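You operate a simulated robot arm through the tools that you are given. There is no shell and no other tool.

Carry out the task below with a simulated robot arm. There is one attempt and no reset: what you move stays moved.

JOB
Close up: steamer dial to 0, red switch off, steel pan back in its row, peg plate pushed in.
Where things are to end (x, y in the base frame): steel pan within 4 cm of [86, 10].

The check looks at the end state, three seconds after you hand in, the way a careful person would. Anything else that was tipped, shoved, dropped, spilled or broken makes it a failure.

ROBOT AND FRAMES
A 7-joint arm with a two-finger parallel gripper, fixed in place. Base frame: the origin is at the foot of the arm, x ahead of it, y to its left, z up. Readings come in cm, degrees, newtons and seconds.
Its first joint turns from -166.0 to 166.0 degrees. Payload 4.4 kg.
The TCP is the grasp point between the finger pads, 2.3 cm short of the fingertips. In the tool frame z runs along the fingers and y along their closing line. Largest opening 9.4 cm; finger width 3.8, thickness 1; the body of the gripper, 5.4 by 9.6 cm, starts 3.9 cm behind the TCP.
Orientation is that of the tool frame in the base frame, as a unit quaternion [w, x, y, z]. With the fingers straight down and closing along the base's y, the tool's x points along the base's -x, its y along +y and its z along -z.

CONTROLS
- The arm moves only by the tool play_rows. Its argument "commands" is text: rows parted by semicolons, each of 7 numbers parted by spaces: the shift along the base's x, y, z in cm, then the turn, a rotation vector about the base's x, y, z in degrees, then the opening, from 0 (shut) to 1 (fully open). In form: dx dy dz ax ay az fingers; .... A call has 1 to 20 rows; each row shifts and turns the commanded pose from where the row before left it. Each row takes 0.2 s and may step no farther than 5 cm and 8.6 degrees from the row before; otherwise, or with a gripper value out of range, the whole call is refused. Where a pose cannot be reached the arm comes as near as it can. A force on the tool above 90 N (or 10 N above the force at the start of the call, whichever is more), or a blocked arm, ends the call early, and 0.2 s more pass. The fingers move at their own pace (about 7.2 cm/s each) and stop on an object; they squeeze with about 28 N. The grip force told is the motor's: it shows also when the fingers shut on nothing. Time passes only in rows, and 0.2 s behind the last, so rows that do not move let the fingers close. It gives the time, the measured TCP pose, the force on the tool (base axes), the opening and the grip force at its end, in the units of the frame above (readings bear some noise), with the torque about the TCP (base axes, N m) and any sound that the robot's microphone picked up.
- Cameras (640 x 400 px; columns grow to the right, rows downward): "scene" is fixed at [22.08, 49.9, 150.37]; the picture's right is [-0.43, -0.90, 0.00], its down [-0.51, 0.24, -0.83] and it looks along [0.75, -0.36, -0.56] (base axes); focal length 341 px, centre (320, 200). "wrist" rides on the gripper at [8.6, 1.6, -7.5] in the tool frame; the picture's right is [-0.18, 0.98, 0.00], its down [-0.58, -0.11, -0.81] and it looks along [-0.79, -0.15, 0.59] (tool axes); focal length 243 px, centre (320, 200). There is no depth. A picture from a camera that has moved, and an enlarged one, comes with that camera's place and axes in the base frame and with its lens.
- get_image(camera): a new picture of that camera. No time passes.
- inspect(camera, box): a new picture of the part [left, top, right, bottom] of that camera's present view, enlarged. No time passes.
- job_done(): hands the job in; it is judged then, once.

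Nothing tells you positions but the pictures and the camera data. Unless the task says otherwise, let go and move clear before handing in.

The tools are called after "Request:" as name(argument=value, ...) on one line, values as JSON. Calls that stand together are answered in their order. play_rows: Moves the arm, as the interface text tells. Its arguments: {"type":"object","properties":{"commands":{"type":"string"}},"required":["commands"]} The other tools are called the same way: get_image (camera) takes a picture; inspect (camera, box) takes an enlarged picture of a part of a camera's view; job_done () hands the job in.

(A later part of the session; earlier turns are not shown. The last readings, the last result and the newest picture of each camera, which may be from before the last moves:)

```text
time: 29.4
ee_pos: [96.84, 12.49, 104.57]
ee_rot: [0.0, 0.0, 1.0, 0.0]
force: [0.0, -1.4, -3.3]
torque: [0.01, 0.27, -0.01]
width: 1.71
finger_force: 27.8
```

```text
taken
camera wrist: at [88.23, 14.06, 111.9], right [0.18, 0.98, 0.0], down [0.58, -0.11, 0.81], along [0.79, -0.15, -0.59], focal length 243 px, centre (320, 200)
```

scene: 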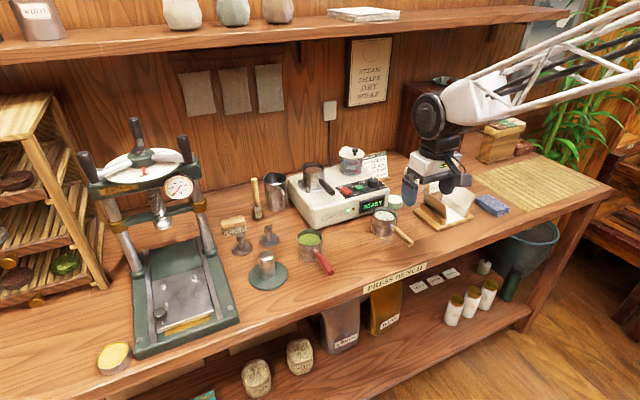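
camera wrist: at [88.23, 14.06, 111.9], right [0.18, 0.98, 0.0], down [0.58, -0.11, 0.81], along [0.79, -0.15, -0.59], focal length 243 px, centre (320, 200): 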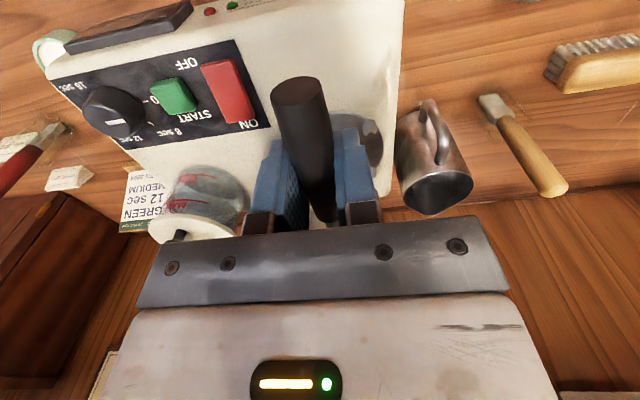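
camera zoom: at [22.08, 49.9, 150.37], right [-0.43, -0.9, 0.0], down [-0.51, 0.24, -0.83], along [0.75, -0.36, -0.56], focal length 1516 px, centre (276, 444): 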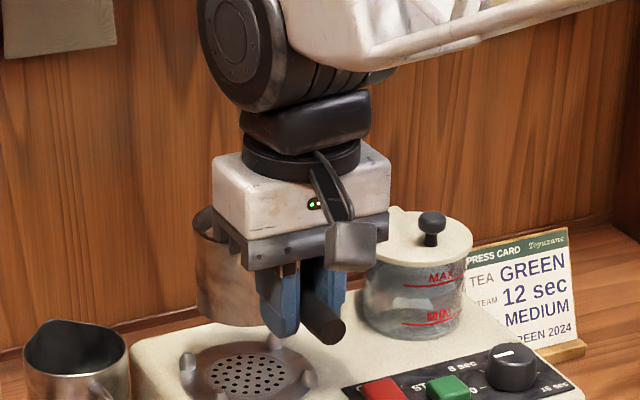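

The pan hangs level and clear of the cradle posts. I'll carry it smoothly back toward the row, over (86,10).

Request:
play_rows(commands="-0.8 -0.2 0 0 0 0 0;-1.5 -0.2 0 0 0 0 0;-2 -0.2 0 0 0 0 0;-2 -0.2 0 0 0 0 0;-2 -0.2 0 0 0 0 0;-2 -0.2 0 0 0 0 0;-2 -0.2 0 0 0 0 0;-2 -0.2 0 0 0 0 0;-1.8 -0.2 0 0 0 0 0;-1.5 -0.2 0 0 0 0 0;-1 -0.2 0 0 0 0 0;-0.5 -0.2 0 0 0 0 0;0 0 0 0 0 0 0")

Request:
get_image(camera="scene")

Request:
inspect(camera="scene", box=[270, 130, 430, 270])

Request:
get_image(camera="wrist")

```text
time: 32.2
ee_pos: [77.79, 10.05, 104.52]
ee_rot: [0.0, 0.0, 1.0, 0.0]
force: [0.2, -0.5, -3.2]
torque: [0.0, 0.25, 0.0]
width: 1.7
finger_force: 27.8
```

```text
taken
```

scene: 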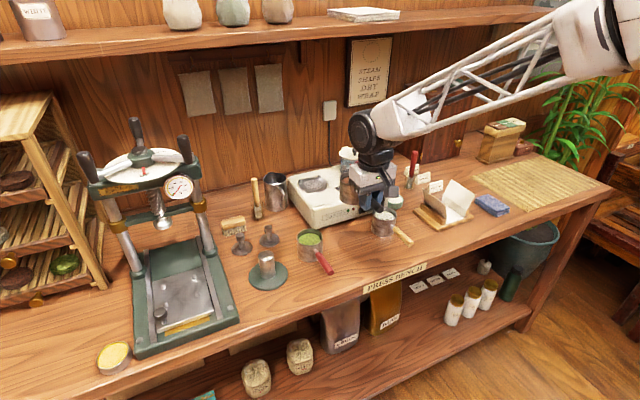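

```text
2.86 times, centred on (350, 200) of scene
camera zoom: at [22.08, 49.9, 150.37], right [-0.43, -0.9, 0.0], down [-0.51, 0.24, -0.83], along [0.75, -0.36, -0.56], focal length 974 px, centre (234, 200)
```

zoom: 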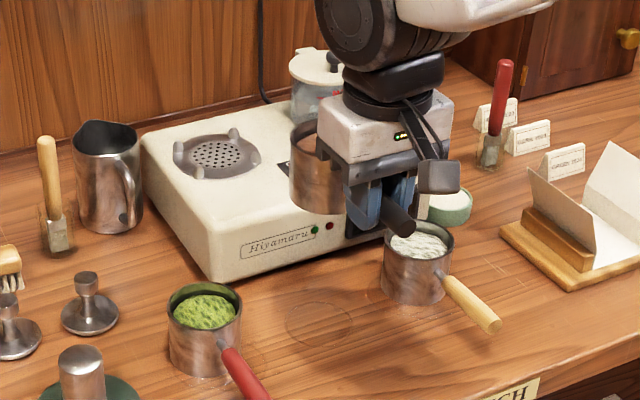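

```text
taken
camera wrist: at [69.11, 11.63, 111.88], right [0.18, 0.98, 0.0], down [0.58, -0.11, 0.81], along [0.79, -0.15, -0.59], focal length 243 px, centre (320, 200)
```

wrist: 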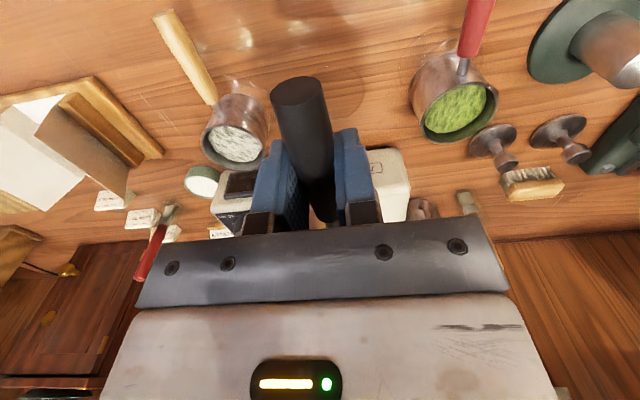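

The pan is above the empty ring mark, with clear space around it. Lowering, slowing near the bench.

Request:
play_rows(commands="0 0 -1 0 0 0 0;0 0 -1.8 0 0 0 0;0 0 -2 0 0 0 0;0 0 -2 0 0 0 0;0 0 -2 0 0 0 0;0 0 -1.5 0 0 0 0;0 0 -1 0 0 0 0;0 0 -0.7 0 0 0 0;0 0 -0.4 0 0 0 0;0 0 0 0 0 0 0")

Request:
inspect(camera="scene", box=[270, 150, 430, 270])

```text
time: 34.4
ee_pos: [77.87, 10.13, 91.95]
ee_rot: [0.0, 0.001, 1.0, -0.001]
force: [1.6, -0.5, -3.4]
torque: [0.01, 0.26, 0.02]
width: 1.71
finger_force: 28.0
```

```text
3.33 times, centred on (350, 210) of scene
camera zoom: at [22.08, 49.9, 150.37], right [-0.43, -0.9, 0.0], down [-0.51, 0.24, -0.83], along [0.75, -0.36, -0.56], focal length 1137 px, centre (220, 167)
```

zoom: 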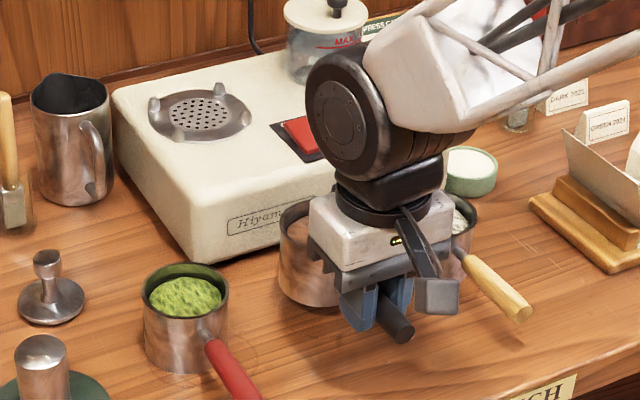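

About 1.5–2 cm to go. I'll feel for the bench in small steps.

Request:
play_rows(commands="0 0 -0.4 0 0 0 0;0 0 -0.4 0 0 0 0;0 0 -0.3 0 0 0 0;0 0 0 0 0 0 0")

```text
time: 35.4
ee_pos: [77.83, 10.13, 90.98]
ee_rot: [0.0, 0.0, 1.0, 0.0]
force: [-1.6, -0.2, -2.4]
torque: [-0.02, 0.27, 0.03]
width: 1.72
finger_force: 27.6
```

Request:
play_rows(commands="0 0 -0.3 0 0 0 0;0 0 -0.2 0 0 0 0;0 0 -0.2 0 0 0 0;0 0 0 0 0 0 0")

Request:
inspect(camera="scene", box=[310, 190, 400, 250])

```text
time: 36.4
ee_pos: [77.82, 10.1, 90.25]
ee_rot: [0.0, -0.001, 1.0, -0.001]
force: [0.1, 0.9, -3.8]
torque: [0.02, 0.26, 0.01]
width: 1.73
finger_force: 27.8
```

```text
6.67 times, centred on (355, 220) of scene
camera zoom: at [22.08, 49.9, 150.37], right [-0.43, -0.9, 0.0], down [-0.51, 0.24, -0.83], along [0.75, -0.36, -0.56], focal length 2274 px, centre (87, 67)
```

zoom: 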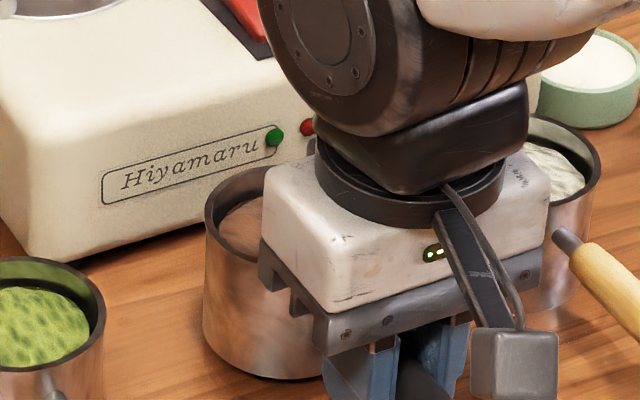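

Request:
play_rows(commands="0 0 -0.15 0 0 0 0;0 0 -0.15 0 0 0 0;0 0 0 0 0 0 0")

```text
time: 37.2
ee_pos: [77.84, 10.06, 89.94]
ee_rot: [-0.001, 0.0, 1.0, 0.0]
force: [-0.1, 0.0, -2.8]
torque: [-0.01, 0.24, 0.01]
width: 1.72
finger_force: 27.6
```

Request:
play_rows(commands="0 0 -0.15 0 0 0 0;0 0 -0.15 0 0 0 0;0 0 0 0 0 0 0")

Request:
inspect(camera="scene", box=[310, 190, 400, 250])

```text
time: 38.0
ee_pos: [77.81, 10.14, 89.76]
ee_rot: [0.001, 0.001, 1.0, 0.0]
force: [0.2, -0.6, -3.6]
torque: [0.01, 0.29, -0.03]
width: 1.7
finger_force: 27.4
```

```text
6.67 times, centred on (355, 220) of scene
camera zoom: at [22.08, 49.9, 150.37], right [-0.43, -0.9, 0.0], down [-0.51, 0.24, -0.83], along [0.75, -0.36, -0.56], focal length 2274 px, centre (87, 67)
```

zoom: 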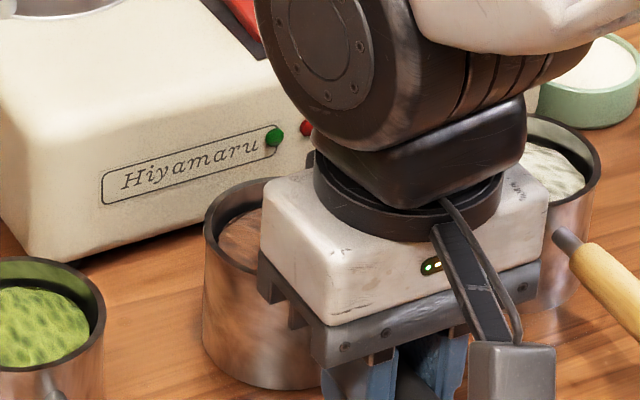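

Request:
play_rows(commands="0 0 -0.15 0 0 0 0;0 0 -0.15 0 0 0 0;0 0 0 0 0 0 0")

```text
time: 38.8
ee_pos: [77.79, 10.16, 89.56]
ee_rot: [0.001, 0.0, 1.0, 0.0]
force: [-2.7, 1.1, 9.5]
torque: [0.02, -0.53, 0.08]
width: 1.73
finger_force: 28.3
```

Contact with the bench. I'll ease back a hair to unload, then open.

Request:
play_rows(commands="0 0 0.07 0 0 0 0;0 0 0 0 0 0 0")

```text
time: 39.4
ee_pos: [77.85, 10.21, 89.5]
ee_rot: [0.0, 0.0, 1.0, 0.0]
force: [3.7, 1.1, 5.3]
torque: [-0.01, -0.37, 0.06]
width: 1.72
finger_force: 28.0
```

Request:
play_rows(commands="0 0 0.07 0 0 0 0;0 0 0 0 0 0 0.15;0 0 0 0 0 0 0.22;0 0 0 0 0 0 0.3;0 0 0 0 0 0 0.4;0 0 0 0 0 0 0.4")

Request:
inspect(camera="scene", box=[310, 190, 400, 250])

Request:
get_image(camera="wrist")

```text
time: 40.8
ee_pos: [77.72, 10.15, 89.67]
ee_rot: [0.0, -0.001, 1.0, 0.001]
force: [1.1, 0.2, -0.5]
torque: [-0.01, -0.03, 0.03]
width: 3.81
finger_force: 0.0
```

```text
6.67 times, centred on (355, 220) of scene
camera zoom: at [22.08, 49.9, 150.37], right [-0.43, -0.9, 0.0], down [-0.51, 0.24, -0.83], along [0.75, -0.36, -0.56], focal length 2274 px, centre (87, 67)
```

zoom: 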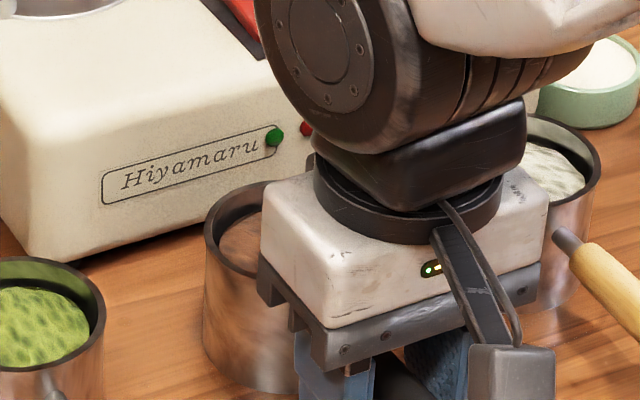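

```text
taken
camera wrist: at [69.12, 11.66, 96.96], right [0.18, 0.98, 0.0], down [0.58, -0.11, 0.81], along [0.79, -0.15, -0.59], focal length 243 px, centre (320, 200)
```

wrist: 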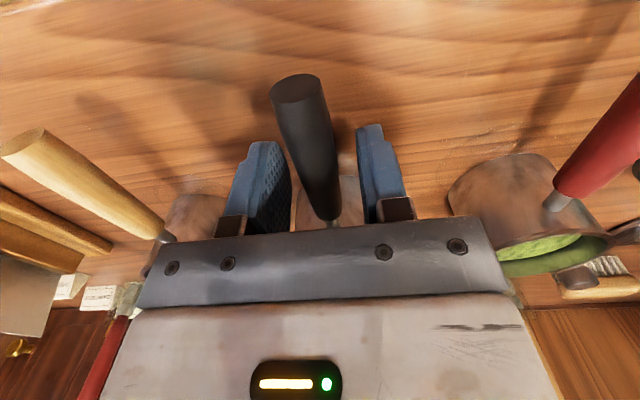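

The pan is released and standing. I'll lift the gripper straight up, then look at the whole row.

Request:
play_rows(commands="0 0 1 0 0 0 0.4;0 0 2.5 0 0 0 0.4;0 0 4 0 0 0 0.4;0 0 4.5 0 0 0 0.4;-2 0 4.5 0 0 0 0.4;-4 0 2 0 0 0 0.4;-4 0 0 0 0 0 0.4;0 0 0 0 0 0 0.4")

Request:
inspect(camera="scene", box=[270, 150, 430, 270])

Request:
get_image(camera="wrist")

```text
time: 42.6
ee_pos: [67.64, 10.11, 107.92]
ee_rot: [0.0, 0.0, 1.0, 0.0]
force: [-0.2, -0.3, -0.4]
torque: [-0.01, 0.0, 0.01]
width: 3.74
finger_force: 0.0
```

```text
3.33 times, centred on (350, 210) of scene
camera zoom: at [22.08, 49.9, 150.37], right [-0.43, -0.9, 0.0], down [-0.51, 0.24, -0.83], along [0.75, -0.36, -0.56], focal length 1137 px, centre (220, 167)
```

zoom: 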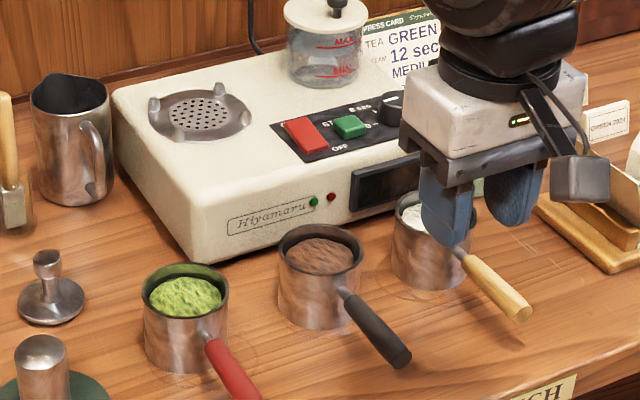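

```text
taken
camera wrist: at [59.0, 11.63, 115.32], right [0.18, 0.98, 0.0], down [0.58, -0.11, 0.81], along [0.79, -0.15, -0.59], focal length 243 px, centre (320, 200)
```

wrist: 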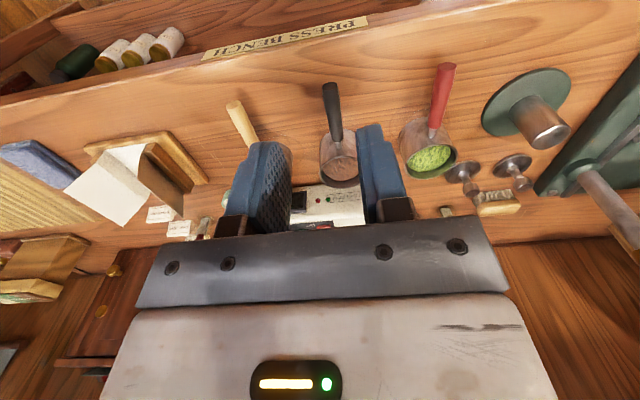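

The steel pan is in its row at about (86,10), handle parallel to the others, nothing spilled. Next is the press: I'll move over in front of it for a closer look.

Request:
play_rows(commands="-0.6 4.6 0.2 0 0 0 0.3;-0.6 4.6 0.2 0 0 0 0.1;-0.6 4.6 0.2 0 0 0 0;-0.6 4.6 0.2 0 0 0 0;-0.6 4.6 0.2 0 0 0 0;-0.6 4.6 0 0 0 0 0;-0.6 4.6 0 0 0 0 0;-0.6 4.6 0 0 0 0 0;-0.6 4.6 0 0 0 0 0;-0.6 4.6 0 0 0 0 0;0 0 0 0 0 0 0")

Request:
get_image(camera="wrist")

Request:
get_image(camera="scene")

```text
time: 45.0
ee_pos: [61.81, 56.16, 109.03]
ee_rot: [0.001, 0.0, 1.0, -0.001]
force: [-0.2, -0.4, 0.3]
torque: [-0.03, -0.01, 0.02]
width: 0.02
finger_force: 28.6
```

```text
taken
camera wrist: at [53.1, 57.78, 116.44], right [0.18, 0.98, 0.0], down [0.58, -0.11, 0.81], along [0.79, -0.15, -0.59], focal length 243 px, centre (320, 200)
```

wrist: 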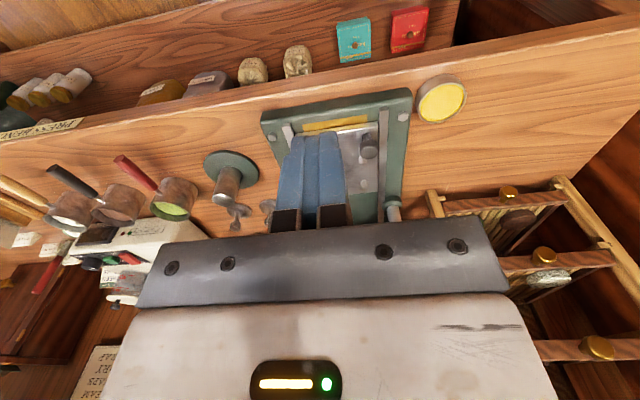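

```text
taken
```

scene: 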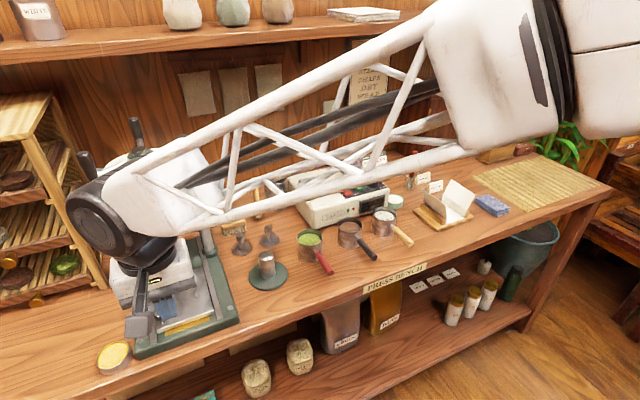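

Request:
inspect(camera="wrist", box=[240, 80, 440, 240])

Request:
inspect(camera="scene", box=[70, 230, 250, 370])

```text
2.50 times, centred on (340, 160) of wrist
camera zoom: at [53.1, 57.78, 116.44], right [0.18, 0.98, 0.0], down [0.58, -0.11, 0.81], along [0.79, -0.15, -0.59], focal length 606 px, centre (270, 300)
```

zoom: 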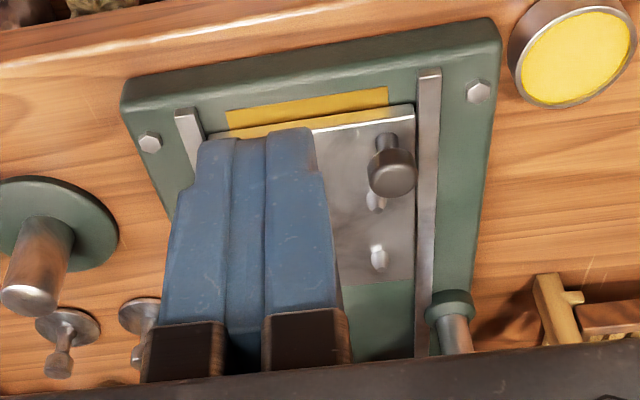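

```text
2.86 times, centred on (160, 300) of scene
camera zoom: at [22.08, 49.9, 150.37], right [-0.43, -0.9, 0.0], down [-0.51, 0.24, -0.83], along [0.75, -0.36, -0.56], focal length 974 px, centre (777, -86)
```

zoom: 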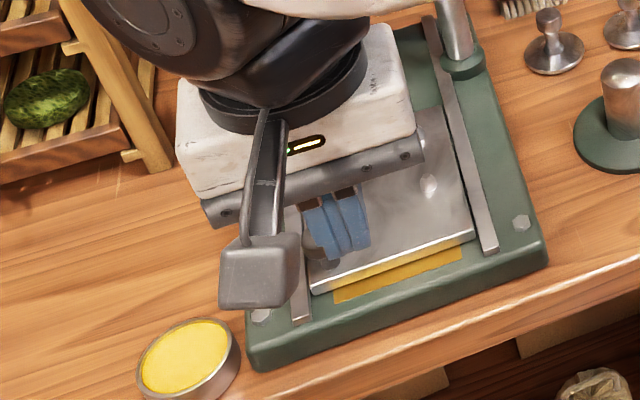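

The plate slides between two rails, with a dark peg at its front-left. I'll shift sideways so the fingers don't hide the rear of the press.

Request:
play_rows(commands="1 -4 -1 0 0 0 0;1 -4 -1 0 0 0 0;1 -4 -1 0 0 0 0;2 0 -1 0 0 0 0;0 0 0 0 0 0 0")

Request:
get_image(camera="wrist")

Request:
inspect(camera="wrist", box=[350, 80, 560, 240])

Request:
inspect(camera="scene", box=[70, 170, 250, 370])

```text
time: 46.2
ee_pos: [66.84, 44.13, 104.98]
ee_rot: [-0.001, 0.0, 1.0, 0.0]
force: [0.8, -0.3, -0.5]
torque: [-0.01, 0.02, 0.0]
width: 0.01
finger_force: 28.5
```

```text
taken
camera wrist: at [58.17, 45.65, 112.42], right [0.18, 0.98, 0.0], down [0.58, -0.11, 0.81], along [0.79, -0.15, -0.59], focal length 243 px, centre (320, 200)
```

wrist: 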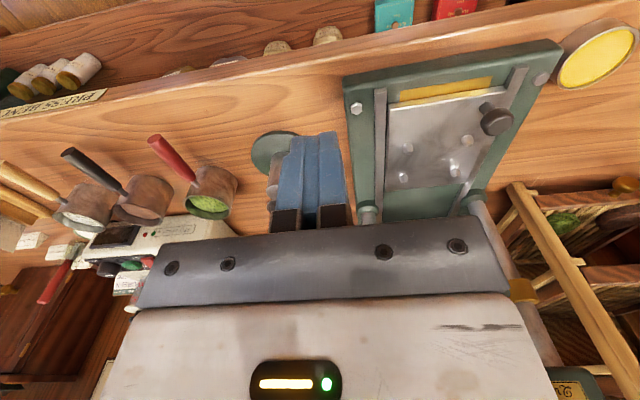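

```text
2.50 times, centred on (455, 160) of wrist
camera zoom: at [58.17, 45.65, 112.42], right [0.18, 0.98, 0.0], down [0.58, -0.11, 0.81], along [0.79, -0.15, -0.59], focal length 606 px, centre (-18, 300)
```

zoom: 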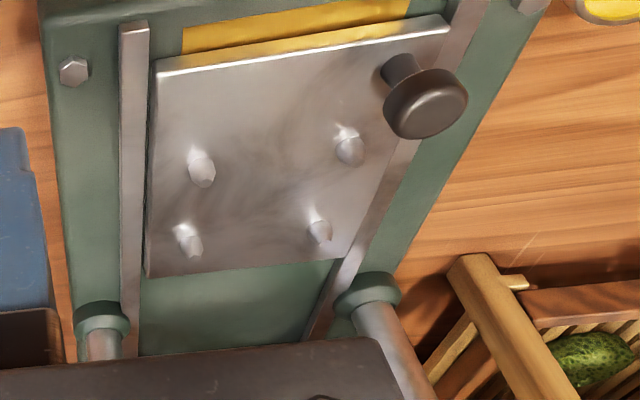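

```text
2.00 times, centred on (160, 270) of scene
camera zoom: at [22.08, 49.9, 150.37], right [-0.43, -0.9, 0.0], down [-0.51, 0.24, -0.83], along [0.75, -0.36, -0.56], focal length 682 px, centre (640, 60)
```

zoom: 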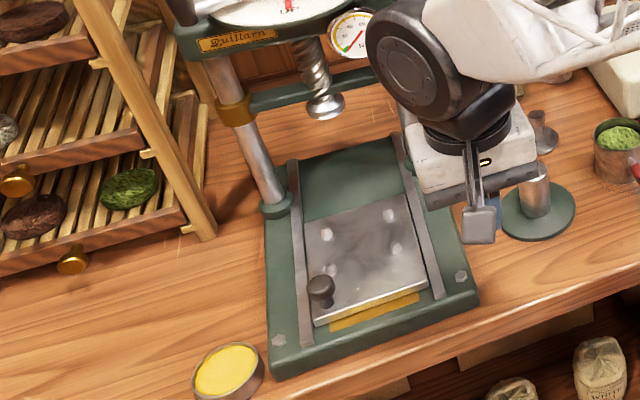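

Now it's clear: a plate with four small pegs, front edge at x≈74.3, top z≈89.2, and a black pull-knob at about (76,60.2), head z≈92–94.5. It has roughly 9 cm of free travel toward the screw. I'll tilt the tool 30° forward (for reach) behind the knob.

Request:
play_rows(commands="0.3 4 0.3 0 -7.5 0 0;0.3 4 0.3 0 -7.5 0 0;0.3 4 0.2 0 -7.5 0 0;0.3 4 0 0 -7.5 0 0;0 0 0 0 0 0 0")

Request:
get_image(camera="wrist")

Request:
inspect(camera="scene", box=[50, 130, 290, 370])

```text
time: 47.4
ee_pos: [68.05, 60.19, 105.74]
ee_rot: [0.26, 0.0, 0.966, 0.0]
force: [-0.1, 0.7, 0.0]
torque: [0.01, 0.01, -0.03]
width: 0.0
finger_force: 27.9
```

```text
taken
camera wrist: at [56.76, 61.75, 107.86], right [0.16, 0.98, 0.09], down [0.1, -0.11, 0.99], along [0.98, -0.15, -0.12], focal length 243 px, centre (320, 200)
```

wrist: 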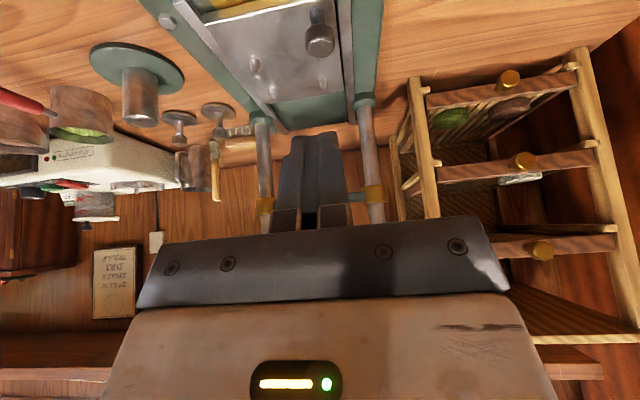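

```text
1.67 times, centred on (170, 250) of scene
camera zoom: at [22.08, 49.9, 150.37], right [-0.43, -0.9, 0.0], down [-0.51, 0.24, -0.83], along [0.75, -0.36, -0.56], focal length 568 px, centre (570, 117)
```

zoom: 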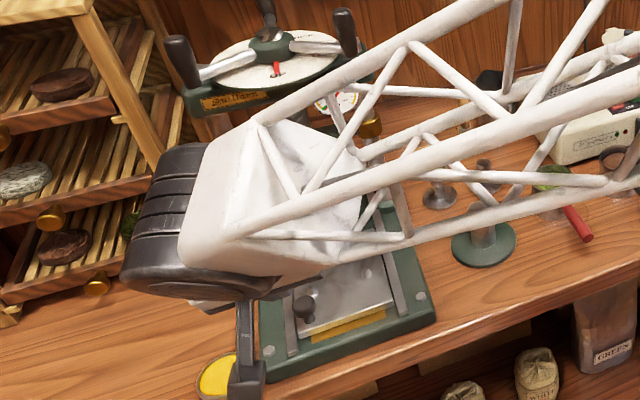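

Request:
inspect(camera="wrist", box=[190, 0, 390, 130])

Request:
inspect(camera="scene", box=[140, 280, 200, 340])

```text
3.08 times, centred on (290, 65) of wrist
camera zoom: at [56.76, 61.75, 107.86], right [0.16, 0.98, 0.09], down [0.1, -0.11, 0.99], along [0.98, -0.15, -0.12], focal length 746 px, centre (412, 615)
```

zoom: 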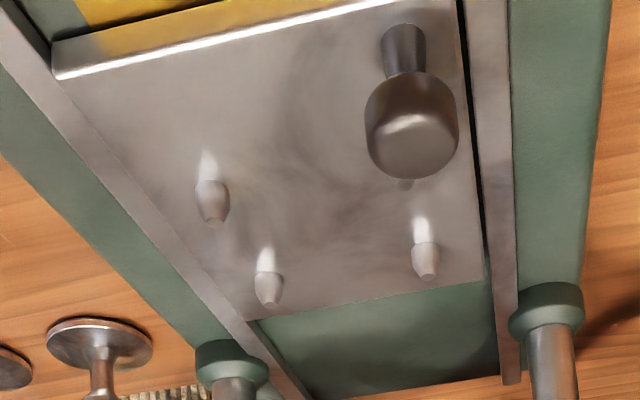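

```text
6.67 times, centred on (170, 310) of scene
camera zoom: at [22.08, 49.9, 150.37], right [-0.43, -0.9, 0.0], down [-0.51, 0.24, -0.83], along [0.75, -0.36, -0.56], focal length 2274 px, centre (1320, -533)
```

zoom: 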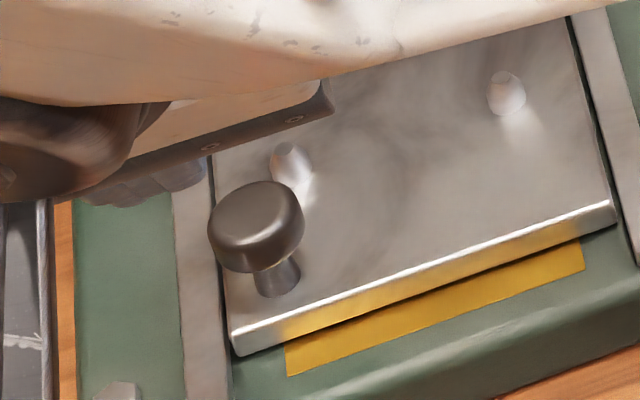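

The knob head is at about (75.8,60.1), z≈91.2–92.8, radius ≈1.25. I'll descend just behind it.

Request:
play_rows(commands="0.8 0 -3.3 0 0 0 0;0.8 0 -3.3 0 0 0 0;0.8 0 -3.3 0 0 0 0;0.4 0 -1.5 0 0 0 0;0 0 -1 0 0 0 0;0 0 -0.6 0 0 0 0;0 0 0 0 0 0 0")

Request:
get_image(camera="wrist")

Request:
inspect(camera="wrist", box=[220, 60, 440, 230])

Request:
inspect(camera="scene", box=[90, 230, 250, 370])

```text
time: 49.0
ee_pos: [70.78, 60.15, 92.83]
ee_rot: [0.259, -0.001, 0.966, 0.0]
force: [-0.5, -0.2, -0.5]
torque: [-0.02, -0.02, 0.02]
width: 0.01
finger_force: 28.4
```

```text
taken
camera wrist: at [59.49, 61.68, 94.94], right [0.16, 0.98, 0.09], down [0.1, -0.11, 0.99], along [0.98, -0.15, -0.12], focal length 243 px, centre (320, 200)
```

wrist: 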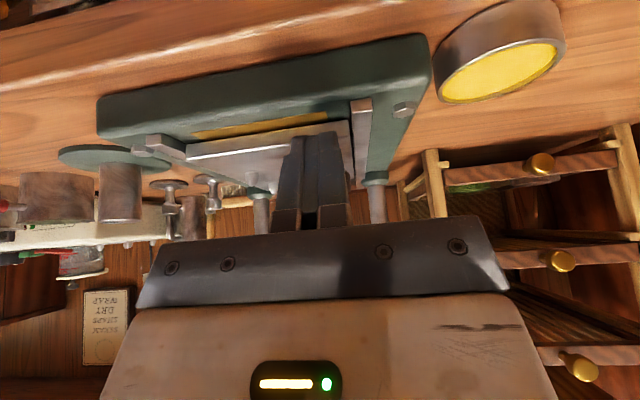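

```text
2.35 times, centred on (330, 145) of wrist
camera zoom: at [59.49, 61.68, 94.94], right [0.16, 0.98, 0.09], down [0.1, -0.11, 0.99], along [0.98, -0.15, -0.12], focal length 571 px, centre (296, 329)
```

zoom: 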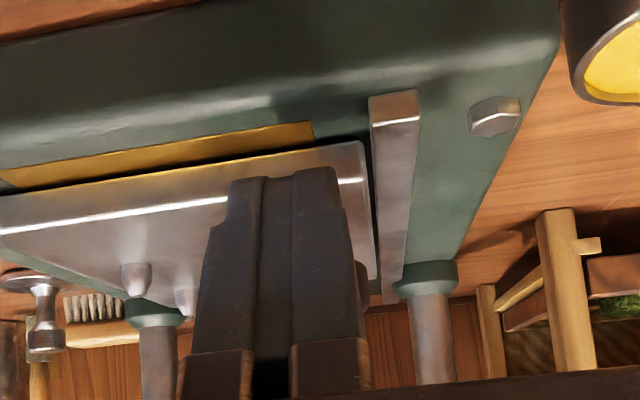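

```text
2.86 times, centred on (170, 300) of scene
camera zoom: at [22.08, 49.9, 150.37], right [-0.43, -0.9, 0.0], down [-0.51, 0.24, -0.83], along [0.75, -0.36, -0.56], focal length 974 px, centre (749, -86)
```

zoom: 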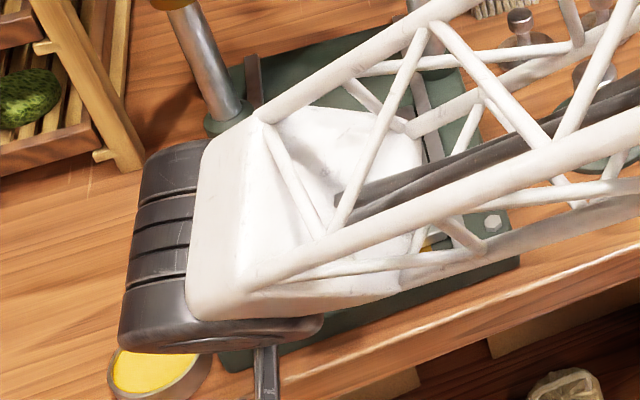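

The fingers are aligned behind the knob. I'll start pushing along +x gently.

Request:
play_rows(commands="0.5 0 0 0 0 0 0;0.5 0 0 0 0 0 0;0.5 0 0 0 0 0 0;0.5 0 0 0 0 0 0;0 0 0 0 0 0 0")

Request:
inspect(camera="wrist", box=[220, 60, 440, 230])

```text
time: 50.2
ee_pos: [72.77, 60.07, 92.96]
ee_rot: [0.259, 0.0, 0.966, 0.0]
force: [-0.6, -0.6, -0.9]
torque: [-0.03, -0.01, 0.0]
width: 0.0
finger_force: 27.8
```

```text
2.35 times, centred on (330, 145) of wrist
camera zoom: at [61.52, 61.67, 94.97], right [0.16, 0.98, 0.09], down [0.1, -0.11, 0.99], along [0.98, -0.15, -0.12], focal length 571 px, centre (296, 329)
```

zoom: 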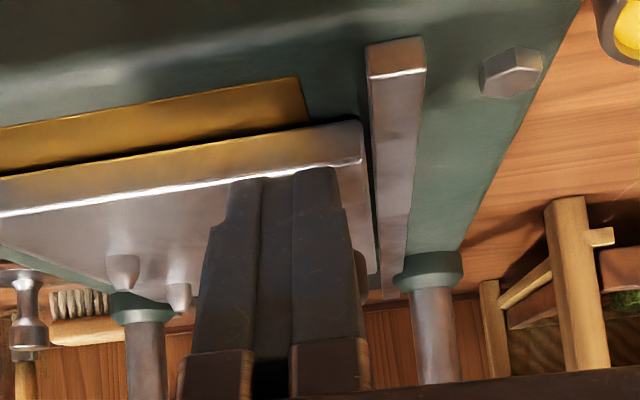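

Request:
play_rows(commands="0.5 0 0 0 0 0 0;0.5 0 0 0 0 0 0;0.5 0 0 0 0 0 0;0.5 0 0 0 0 0 0;0 0 0 0 0 0 0")

Request:
inspect(camera="wrist", box=[220, 60, 440, 230])

Request:
inspect(camera="scene", box=[90, 170, 250, 370])

```text
time: 51.4
ee_pos: [74.8, 60.12, 92.93]
ee_rot: [0.258, 0.0, 0.966, 0.0]
force: [0.2, -1.0, 0.3]
torque: [0.01, -0.02, -0.02]
width: 0.0
finger_force: 27.2
```

```text
2.35 times, centred on (330, 145) of wrist
camera zoom: at [63.54, 61.65, 94.97], right [0.16, 0.98, 0.09], down [0.1, -0.11, 0.99], along [0.98, -0.15, -0.12], focal length 571 px, centre (296, 329)
```

zoom: 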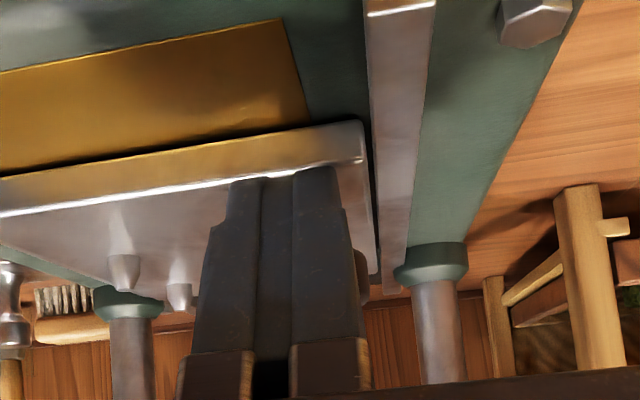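

```text
2.00 times, centred on (170, 270) of scene
camera zoom: at [22.08, 49.9, 150.37], right [-0.43, -0.9, 0.0], down [-0.51, 0.24, -0.83], along [0.75, -0.36, -0.56], focal length 682 px, centre (620, 60)
```

zoom: 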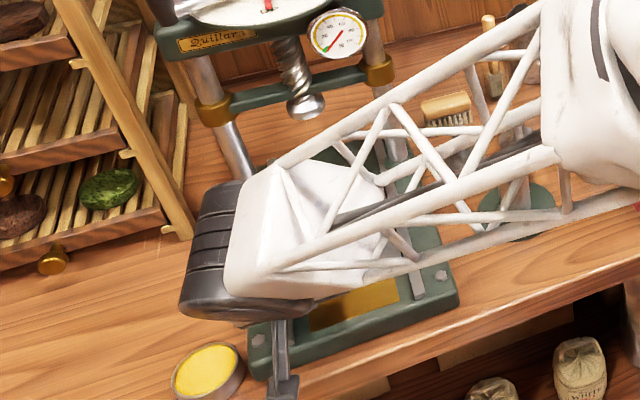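

The plate is sliding in freely with the fingers (more yellow strip exposed). Continuing to push.

Request:
play_rows(commands="0.6 0 0 0 0 0 0;0.6 0 0 0 0 0 0;0.6 0 0 0 0 0 0;0.6 0 0 0 0 0 0;0.6 0 0 0 0 0 0;0 0 0 0 0 0 0")

Request:
inspect(camera="wrist", box=[220, 60, 440, 230])

Request:
inspect(camera="scene", box=[90, 130, 290, 370])

```text
time: 52.8
ee_pos: [77.83, 60.22, 92.89]
ee_rot: [0.259, 0.001, 0.966, 0.0]
force: [-1.1, -0.2, -1.0]
torque: [0.0, 0.05, -0.01]
width: 0.0
finger_force: 27.7
```

```text
2.35 times, centred on (330, 145) of wrist
camera zoom: at [66.55, 61.66, 94.92], right [0.16, 0.98, 0.09], down [0.1, -0.11, 0.99], along [0.98, -0.15, -0.12], focal length 571 px, centre (296, 329)
```

zoom: 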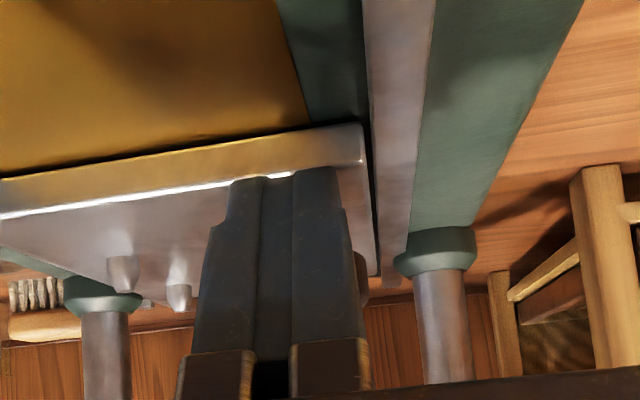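

```text
1.67 times, centred on (190, 250) of scene
camera zoom: at [22.08, 49.9, 150.37], right [-0.43, -0.9, 0.0], down [-0.51, 0.24, -0.83], along [0.75, -0.36, -0.56], focal length 568 px, centre (537, 117)
```

zoom: 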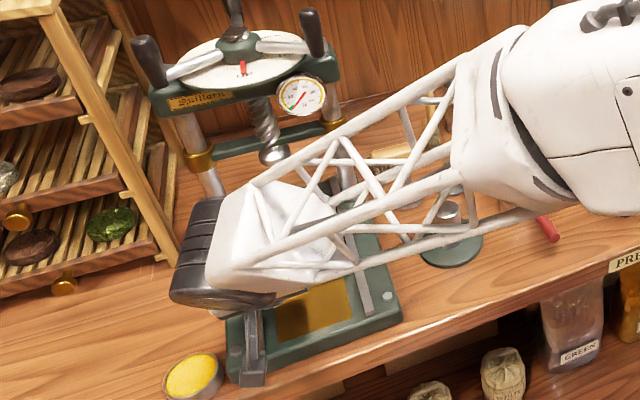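

Request:
play_rows(commands="0.5 0 0 0 0 0 0;0.5 0 0 0 0 0 0;0.5 0 0 0 0 0 0;0.5 0 0 0 0 0 0;0 0 0 0 0 0 0")

Request:
inspect(camera="wrist", box=[220, 60, 440, 230])

```text
time: 54.0
ee_pos: [79.81, 60.17, 92.89]
ee_rot: [0.259, 0.0, 0.966, 0.0]
force: [-0.2, -0.2, 0.0]
torque: [0.01, -0.02, 0.0]
width: 0.01
finger_force: 27.6
```

```text
2.35 times, centred on (330, 145) of wrist
camera zoom: at [68.52, 61.65, 94.92], right [0.16, 0.98, 0.09], down [0.1, -0.11, 0.99], along [0.98, -0.15, -0.12], focal length 571 px, centre (296, 329)
```

zoom: 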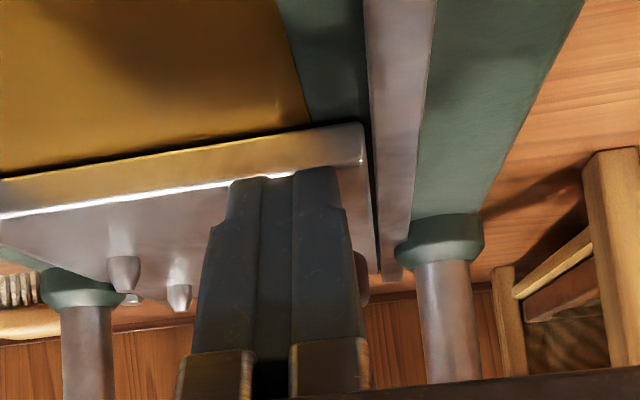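

Request:
play_rows(commands="0.5 0 0 0 0 0 0;0.5 0 0 0 0 0 0;0.5 0 0 0 0 0 0;0.5 0 0 0 0 0 0;0 0 0 0 0 0 0")

Request:
inspect(camera="wrist", box=[220, 60, 440, 230])

Request:
inspect(camera="scene", box=[90, 130, 290, 370])

```text
time: 55.2
ee_pos: [81.79, 60.1, 92.88]
ee_rot: [0.258, 0.0, 0.966, 0.001]
force: [0.2, 0.4, -0.3]
torque: [-0.01, -0.02, 0.0]
width: 0.02
finger_force: 27.8
```

```text
2.35 times, centred on (330, 145) of wrist
camera zoom: at [70.55, 61.7, 94.94], right [0.16, 0.98, 0.09], down [0.1, -0.11, 0.99], along [0.98, -0.15, -0.12], focal length 571 px, centre (296, 329)
```

zoom: 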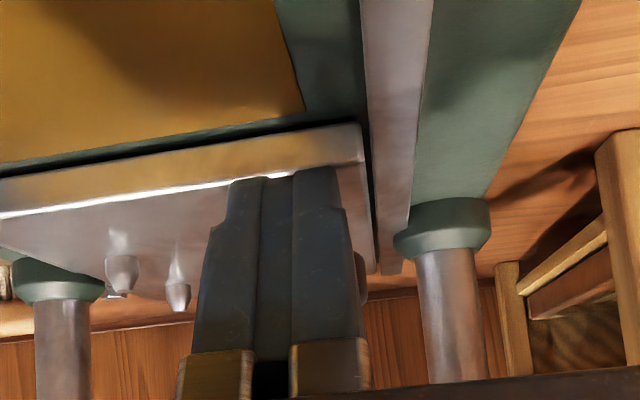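

```text
1.67 times, centred on (190, 250) of scene
camera zoom: at [22.08, 49.9, 150.37], right [-0.43, -0.9, 0.0], down [-0.51, 0.24, -0.83], along [0.75, -0.36, -0.56], focal length 568 px, centre (537, 117)
```

zoom: 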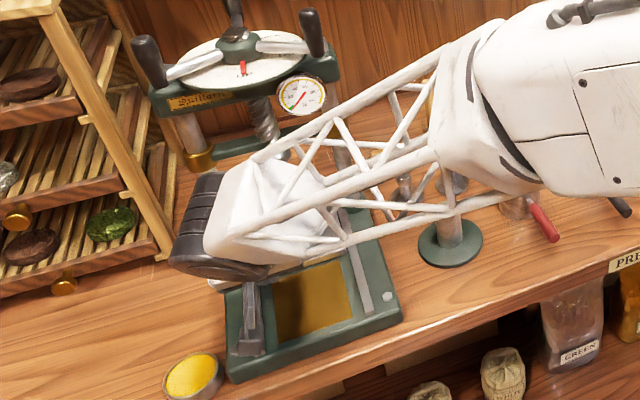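

The yellow zone is fully uncovered and the plate is around the screw axis. I'll keep pushing gently to find the end stop.

Request:
play_rows(commands="0.4 0 0 0 0 0 0;0.4 0 0 0 0 0 0;0.4 0 0 0 0 0 0;0 0 0 0 0 0 0")

Request:
inspect(camera="wrist", box=[220, 60, 440, 230])

```text
time: 56.2
ee_pos: [83.13, 60.09, 92.92]
ee_rot: [0.259, 0.0, 0.966, 0.0]
force: [-0.1, 0.1, -0.4]
torque: [-0.03, -0.01, 0.0]
width: 0.0
finger_force: 28.2
```

```text
2.35 times, centred on (330, 145) of wrist
camera zoom: at [71.77, 61.66, 94.95], right [0.16, 0.98, 0.09], down [0.1, -0.11, 0.99], along [0.98, -0.15, -0.12], focal length 571 px, centre (296, 329)
```

zoom: 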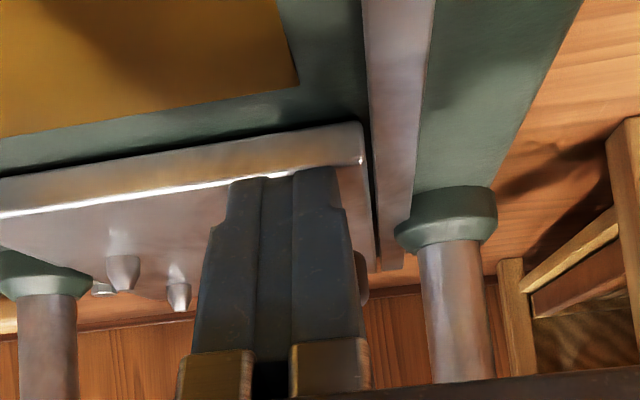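

Request:
play_rows(commands="0.3 0 0 0 0 0 0;0.3 0 0 0 0 0 0;0.3 0 0 0 0 0 0;0 0 0 0 0 0 0")

Request:
get_image(camera="wrist")

Request:
inspect(camera="scene", box=[90, 100, 290, 370])

```text
time: 57.0
ee_pos: [83.54, 60.12, 92.87]
ee_rot: [0.257, 0.001, 0.966, -0.002]
force: [-37.1, -12.9, 13.9]
torque: [-0.06, -0.02, -0.4]
width: 0.01
finger_force: 28.0
stopped in row 4: the force on the tool passed its limit at 103 N (the readings are from after the stop); the commanded pose is now the measured one
```

```text
taken
camera wrist: at [72.2, 61.68, 94.96], right [0.16, 0.98, 0.09], down [0.1, -0.11, 0.99], along [0.98, -0.15, -0.12], focal length 243 px, centre (320, 200)
```

wrist: 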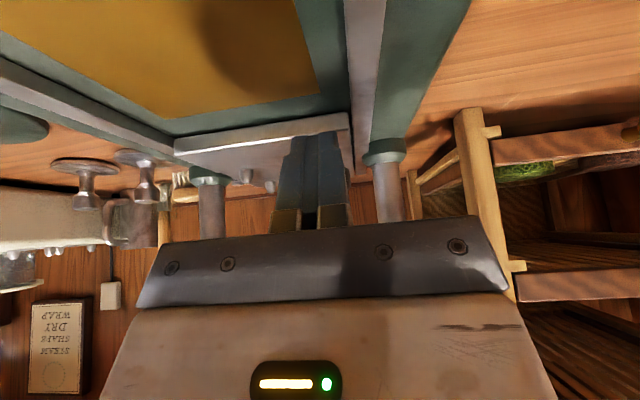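

```text
1.48 times, centred on (190, 235) of scene
camera zoom: at [22.08, 49.9, 150.37], right [-0.43, -0.9, 0.0], down [-0.51, 0.24, -0.83], along [0.75, -0.36, -0.56], focal length 505 px, centre (513, 148)
```

zoom: 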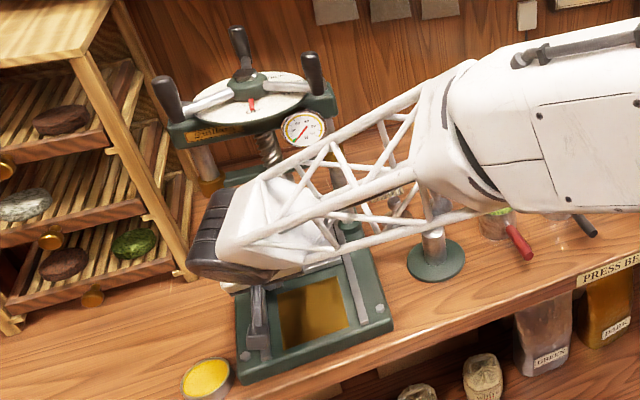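

The force spike marks the end stop: the plate is fully in. I'll back off the knob, rise and straighten up to check.

Request:
play_rows(commands="-0.5 0 0 0 0 0 0;-1.5 0 0 0 0 0 0;-3 0 0.5 0 0 0 0;-4 0 1 0 0 0 0;-3 0 3 0 0 0 0;-2 0 4 0 0 0 0;0 0 4 0 0 0 0;0 0 0 0 0 0 0")

Request:
get_image(camera="wrist")

```text
time: 58.8
ee_pos: [69.54, 60.22, 105.32]
ee_rot: [0.258, 0.0, 0.966, -0.002]
force: [-0.4, -0.4, 0.3]
torque: [0.01, -0.03, -0.03]
width: 0.0
finger_force: 27.7
```

```text
taken
camera wrist: at [58.27, 61.77, 107.43], right [0.16, 0.98, 0.09], down [0.1, -0.11, 0.99], along [0.98, -0.15, -0.12], focal length 243 px, centre (320, 200)
```

wrist: 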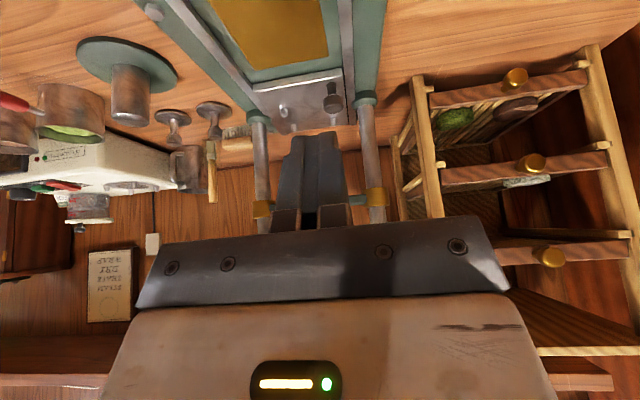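

The plate is seated under the screw. Now I'll straighten the tool and move the arm away to its starting area for a clear overall check.

Request:
play_rows(commands="-0.5 -1 3.5 0 7.5 0 0;-0.5 -1 3.5 0 7.5 0 0;-0.5 -1 3.5 0 7.5 0 0;-0.5 -1 3.5 0 7.5 0 0;0 -4.5 1.5 0 0 0 0.3;0 -4.5 1.5 0 0 0 0.5;0 -4.5 1.5 0 0 0 0.5;0 -4.5 1 0 0 0 0.5;0 -4.5 1 0 0 0 0.5;0 -4.5 1 0 0 0 0.5;0 -4.5 0 0 0 0 0.5;0 -4.5 0 0 0 0 0.5;0 -4.5 0 0 0 0 0.5;0 -4.5 0 0 0 0 0.5;0 -4.5 0 0 0 0 0.5;0 -4.5 0 0 0 0 0.5;0 -4.5 0 0 0 0 0.5;0 -4.5 0 0 0 0 0.5;0 -4 0 0 0 0 0.5;0 0 0 0 0 0 0.5")

Request:
get_image(camera="scene")

Request:
inspect(camera="scene", box=[70, 110, 250, 370])

Request:
inspect(camera="scene", box=[210, 140, 430, 290])

Request:
inspect(camera="scene", box=[330, 170, 400, 214])

```text
time: 63.0
ee_pos: [67.54, -11.02, 126.76]
ee_rot: [-0.002, -0.001, 1.0, -0.001]
force: [-0.7, -0.6, 0.8]
torque: [0.04, -0.03, -0.01]
width: 4.7
finger_force: 0.0
```

```text
taken
```

scene: 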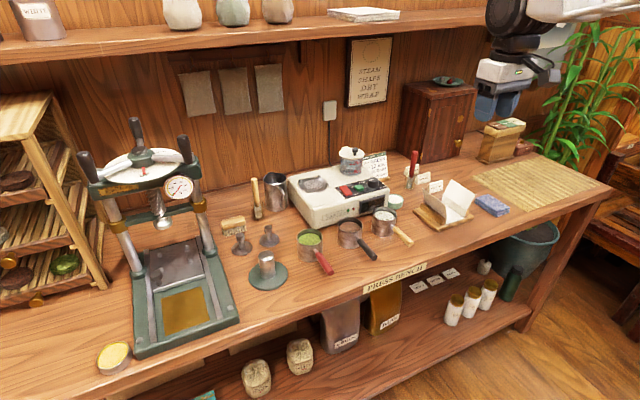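

```text
1.54 times, centred on (160, 240) of scene
camera zoom: at [22.08, 49.9, 150.37], right [-0.43, -0.9, 0.0], down [-0.51, 0.24, -0.83], along [0.75, -0.36, -0.56], focal length 525 px, centre (566, 138)
```

zoom: 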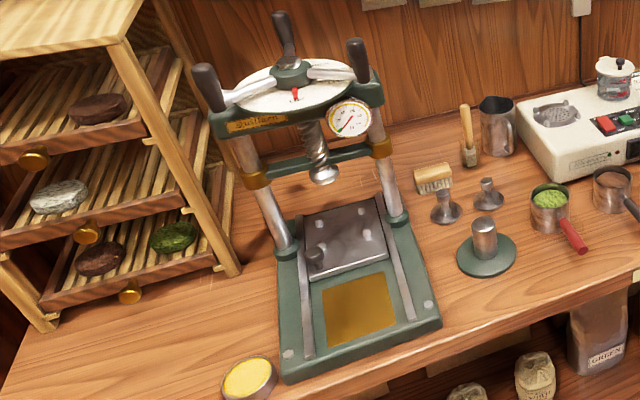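

```text
2.67 times, centred on (320, 215) of scene
camera zoom: at [22.08, 49.9, 150.37], right [-0.43, -0.9, 0.0], down [-0.51, 0.24, -0.83], along [0.75, -0.36, -0.56], focal length 910 px, centre (320, 160)
```

zoom: 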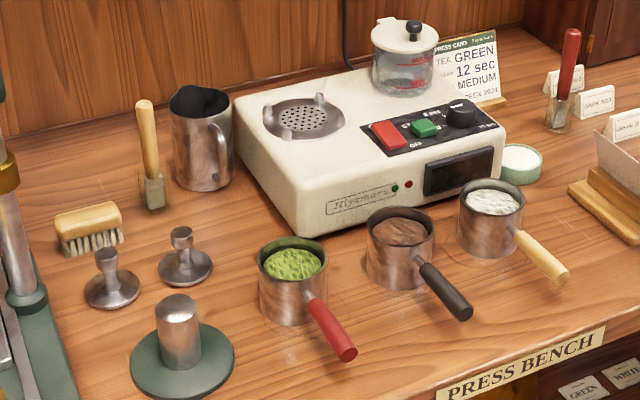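

```text
9.09 times, centred on (365, 192) of scene
camera zoom: at [22.08, 49.9, 150.37], right [-0.43, -0.9, 0.0], down [-0.51, 0.24, -0.83], along [0.75, -0.36, -0.56], focal length 3101 px, centre (-89, 273)
```

zoom: 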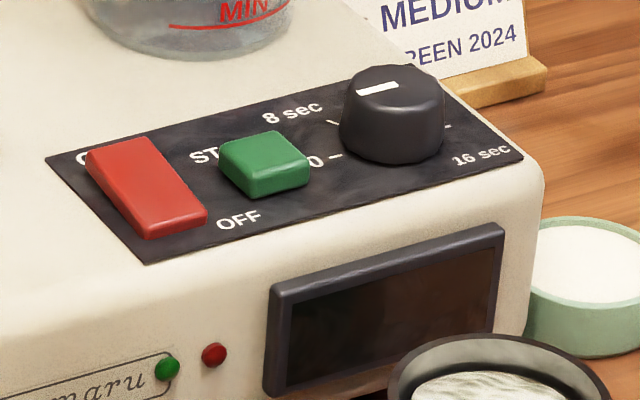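

Everything looks right: plate seated under the screw, pan in its row, switch off. I'll take one more precise close look at the dial pointer from above.

Request:
play_rows(commands="4 1.5 -3.5 0 0 0 0.5;4 1.5 -3.5 0 0 0 0.5;4 1.5 -3.5 0 0 0 0.5;4 1.5 -3.5 0 0 0 0.5;2 1 -3 0 0 0 0.5;0 0 0 0 0 0 0.5")

Request:
get_image(camera="wrist")

Request:
inspect(camera="scene", box=[366, 174, 382, 184])

```text
refused: row 1 steps farther than a row can; nothing moved
```

```text
taken
camera wrist: at [58.96, -9.46, 134.28], right [0.18, 0.98, 0.0], down [0.58, -0.11, 0.8], along [0.79, -0.15, -0.59], focal length 243 px, centre (320, 200)
```

wrist: 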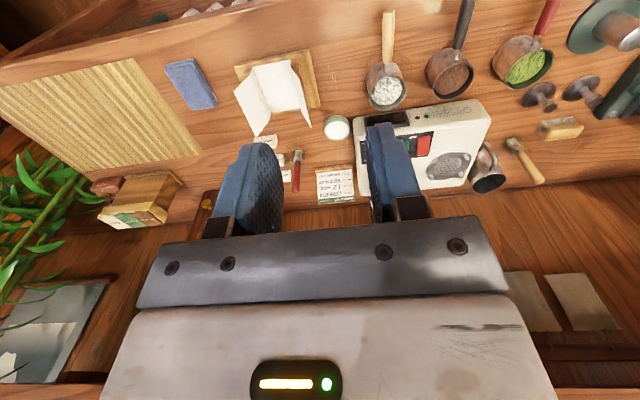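

```text
16.00 times, centred on (374, 179) of scene
camera zoom: at [22.08, 49.9, 150.37], right [-0.43, -0.9, 0.0], down [-0.51, 0.24, -0.83], along [0.75, -0.36, -0.56], focal length 5457 px, centre (-544, 536)
```

zoom: 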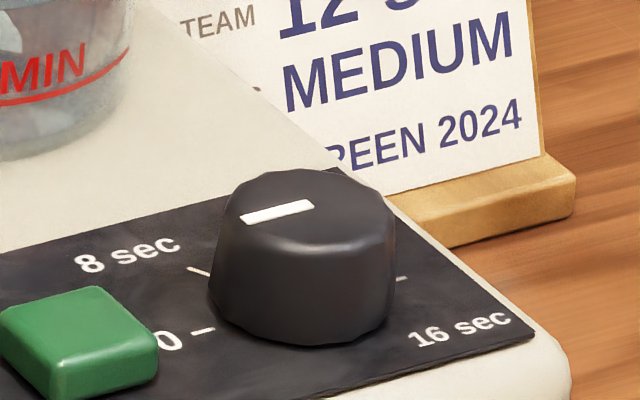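

Request:
play_rows(commands="3.2 1.2 -3 0 0 0 0.5;3.2 1.2 -3 0 0 0 0.5;3.2 1.2 -3 0 0 0 0.5;3.2 1.2 -3 0 0 0 0.5;3.2 1.2 -3 0 0 0 0.5;3 1 -2 0 0 0 0.5;0 0 0 0 0 0 0.5")

Request:
get_image(camera="wrist")

```text
time: 64.6
ee_pos: [86.61, -3.94, 109.78]
ee_rot: [-0.001, -0.001, 1.0, -0.001]
force: [0.2, 0.0, 0.0]
torque: [-0.02, -0.05, -0.03]
width: 4.7
finger_force: 0.1
```

```text
taken
camera wrist: at [77.97, -2.29, 117.2], right [0.18, 0.98, 0.0], down [0.58, -0.11, 0.8], along [0.79, -0.15, -0.59], focal length 243 px, centre (320, 200)
```

wrist: 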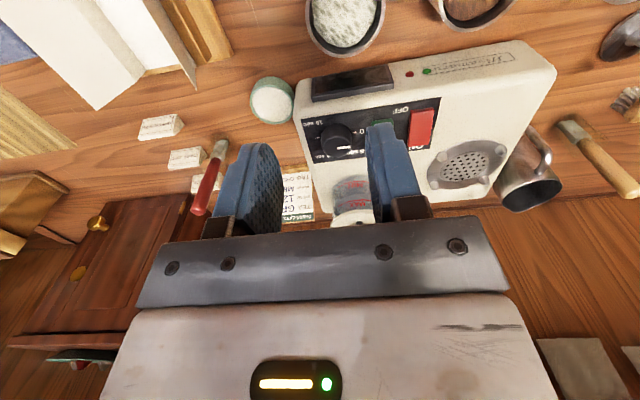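

Request:
inspect(camera="wrist", box=[308, 112, 372, 162])

```text
8.00 times, centred on (340, 137) of wrist
camera zoom: at [77.97, -2.29, 117.2], right [0.18, 0.98, 0.0], down [0.58, -0.11, 0.8], along [0.79, -0.15, -0.59], focal length 1941 px, centre (160, 704)
```

zoom: 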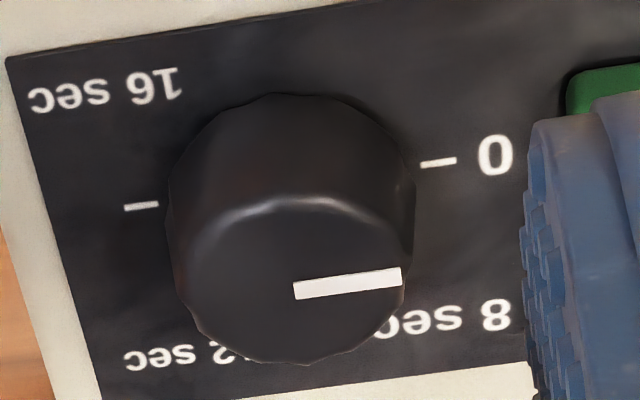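

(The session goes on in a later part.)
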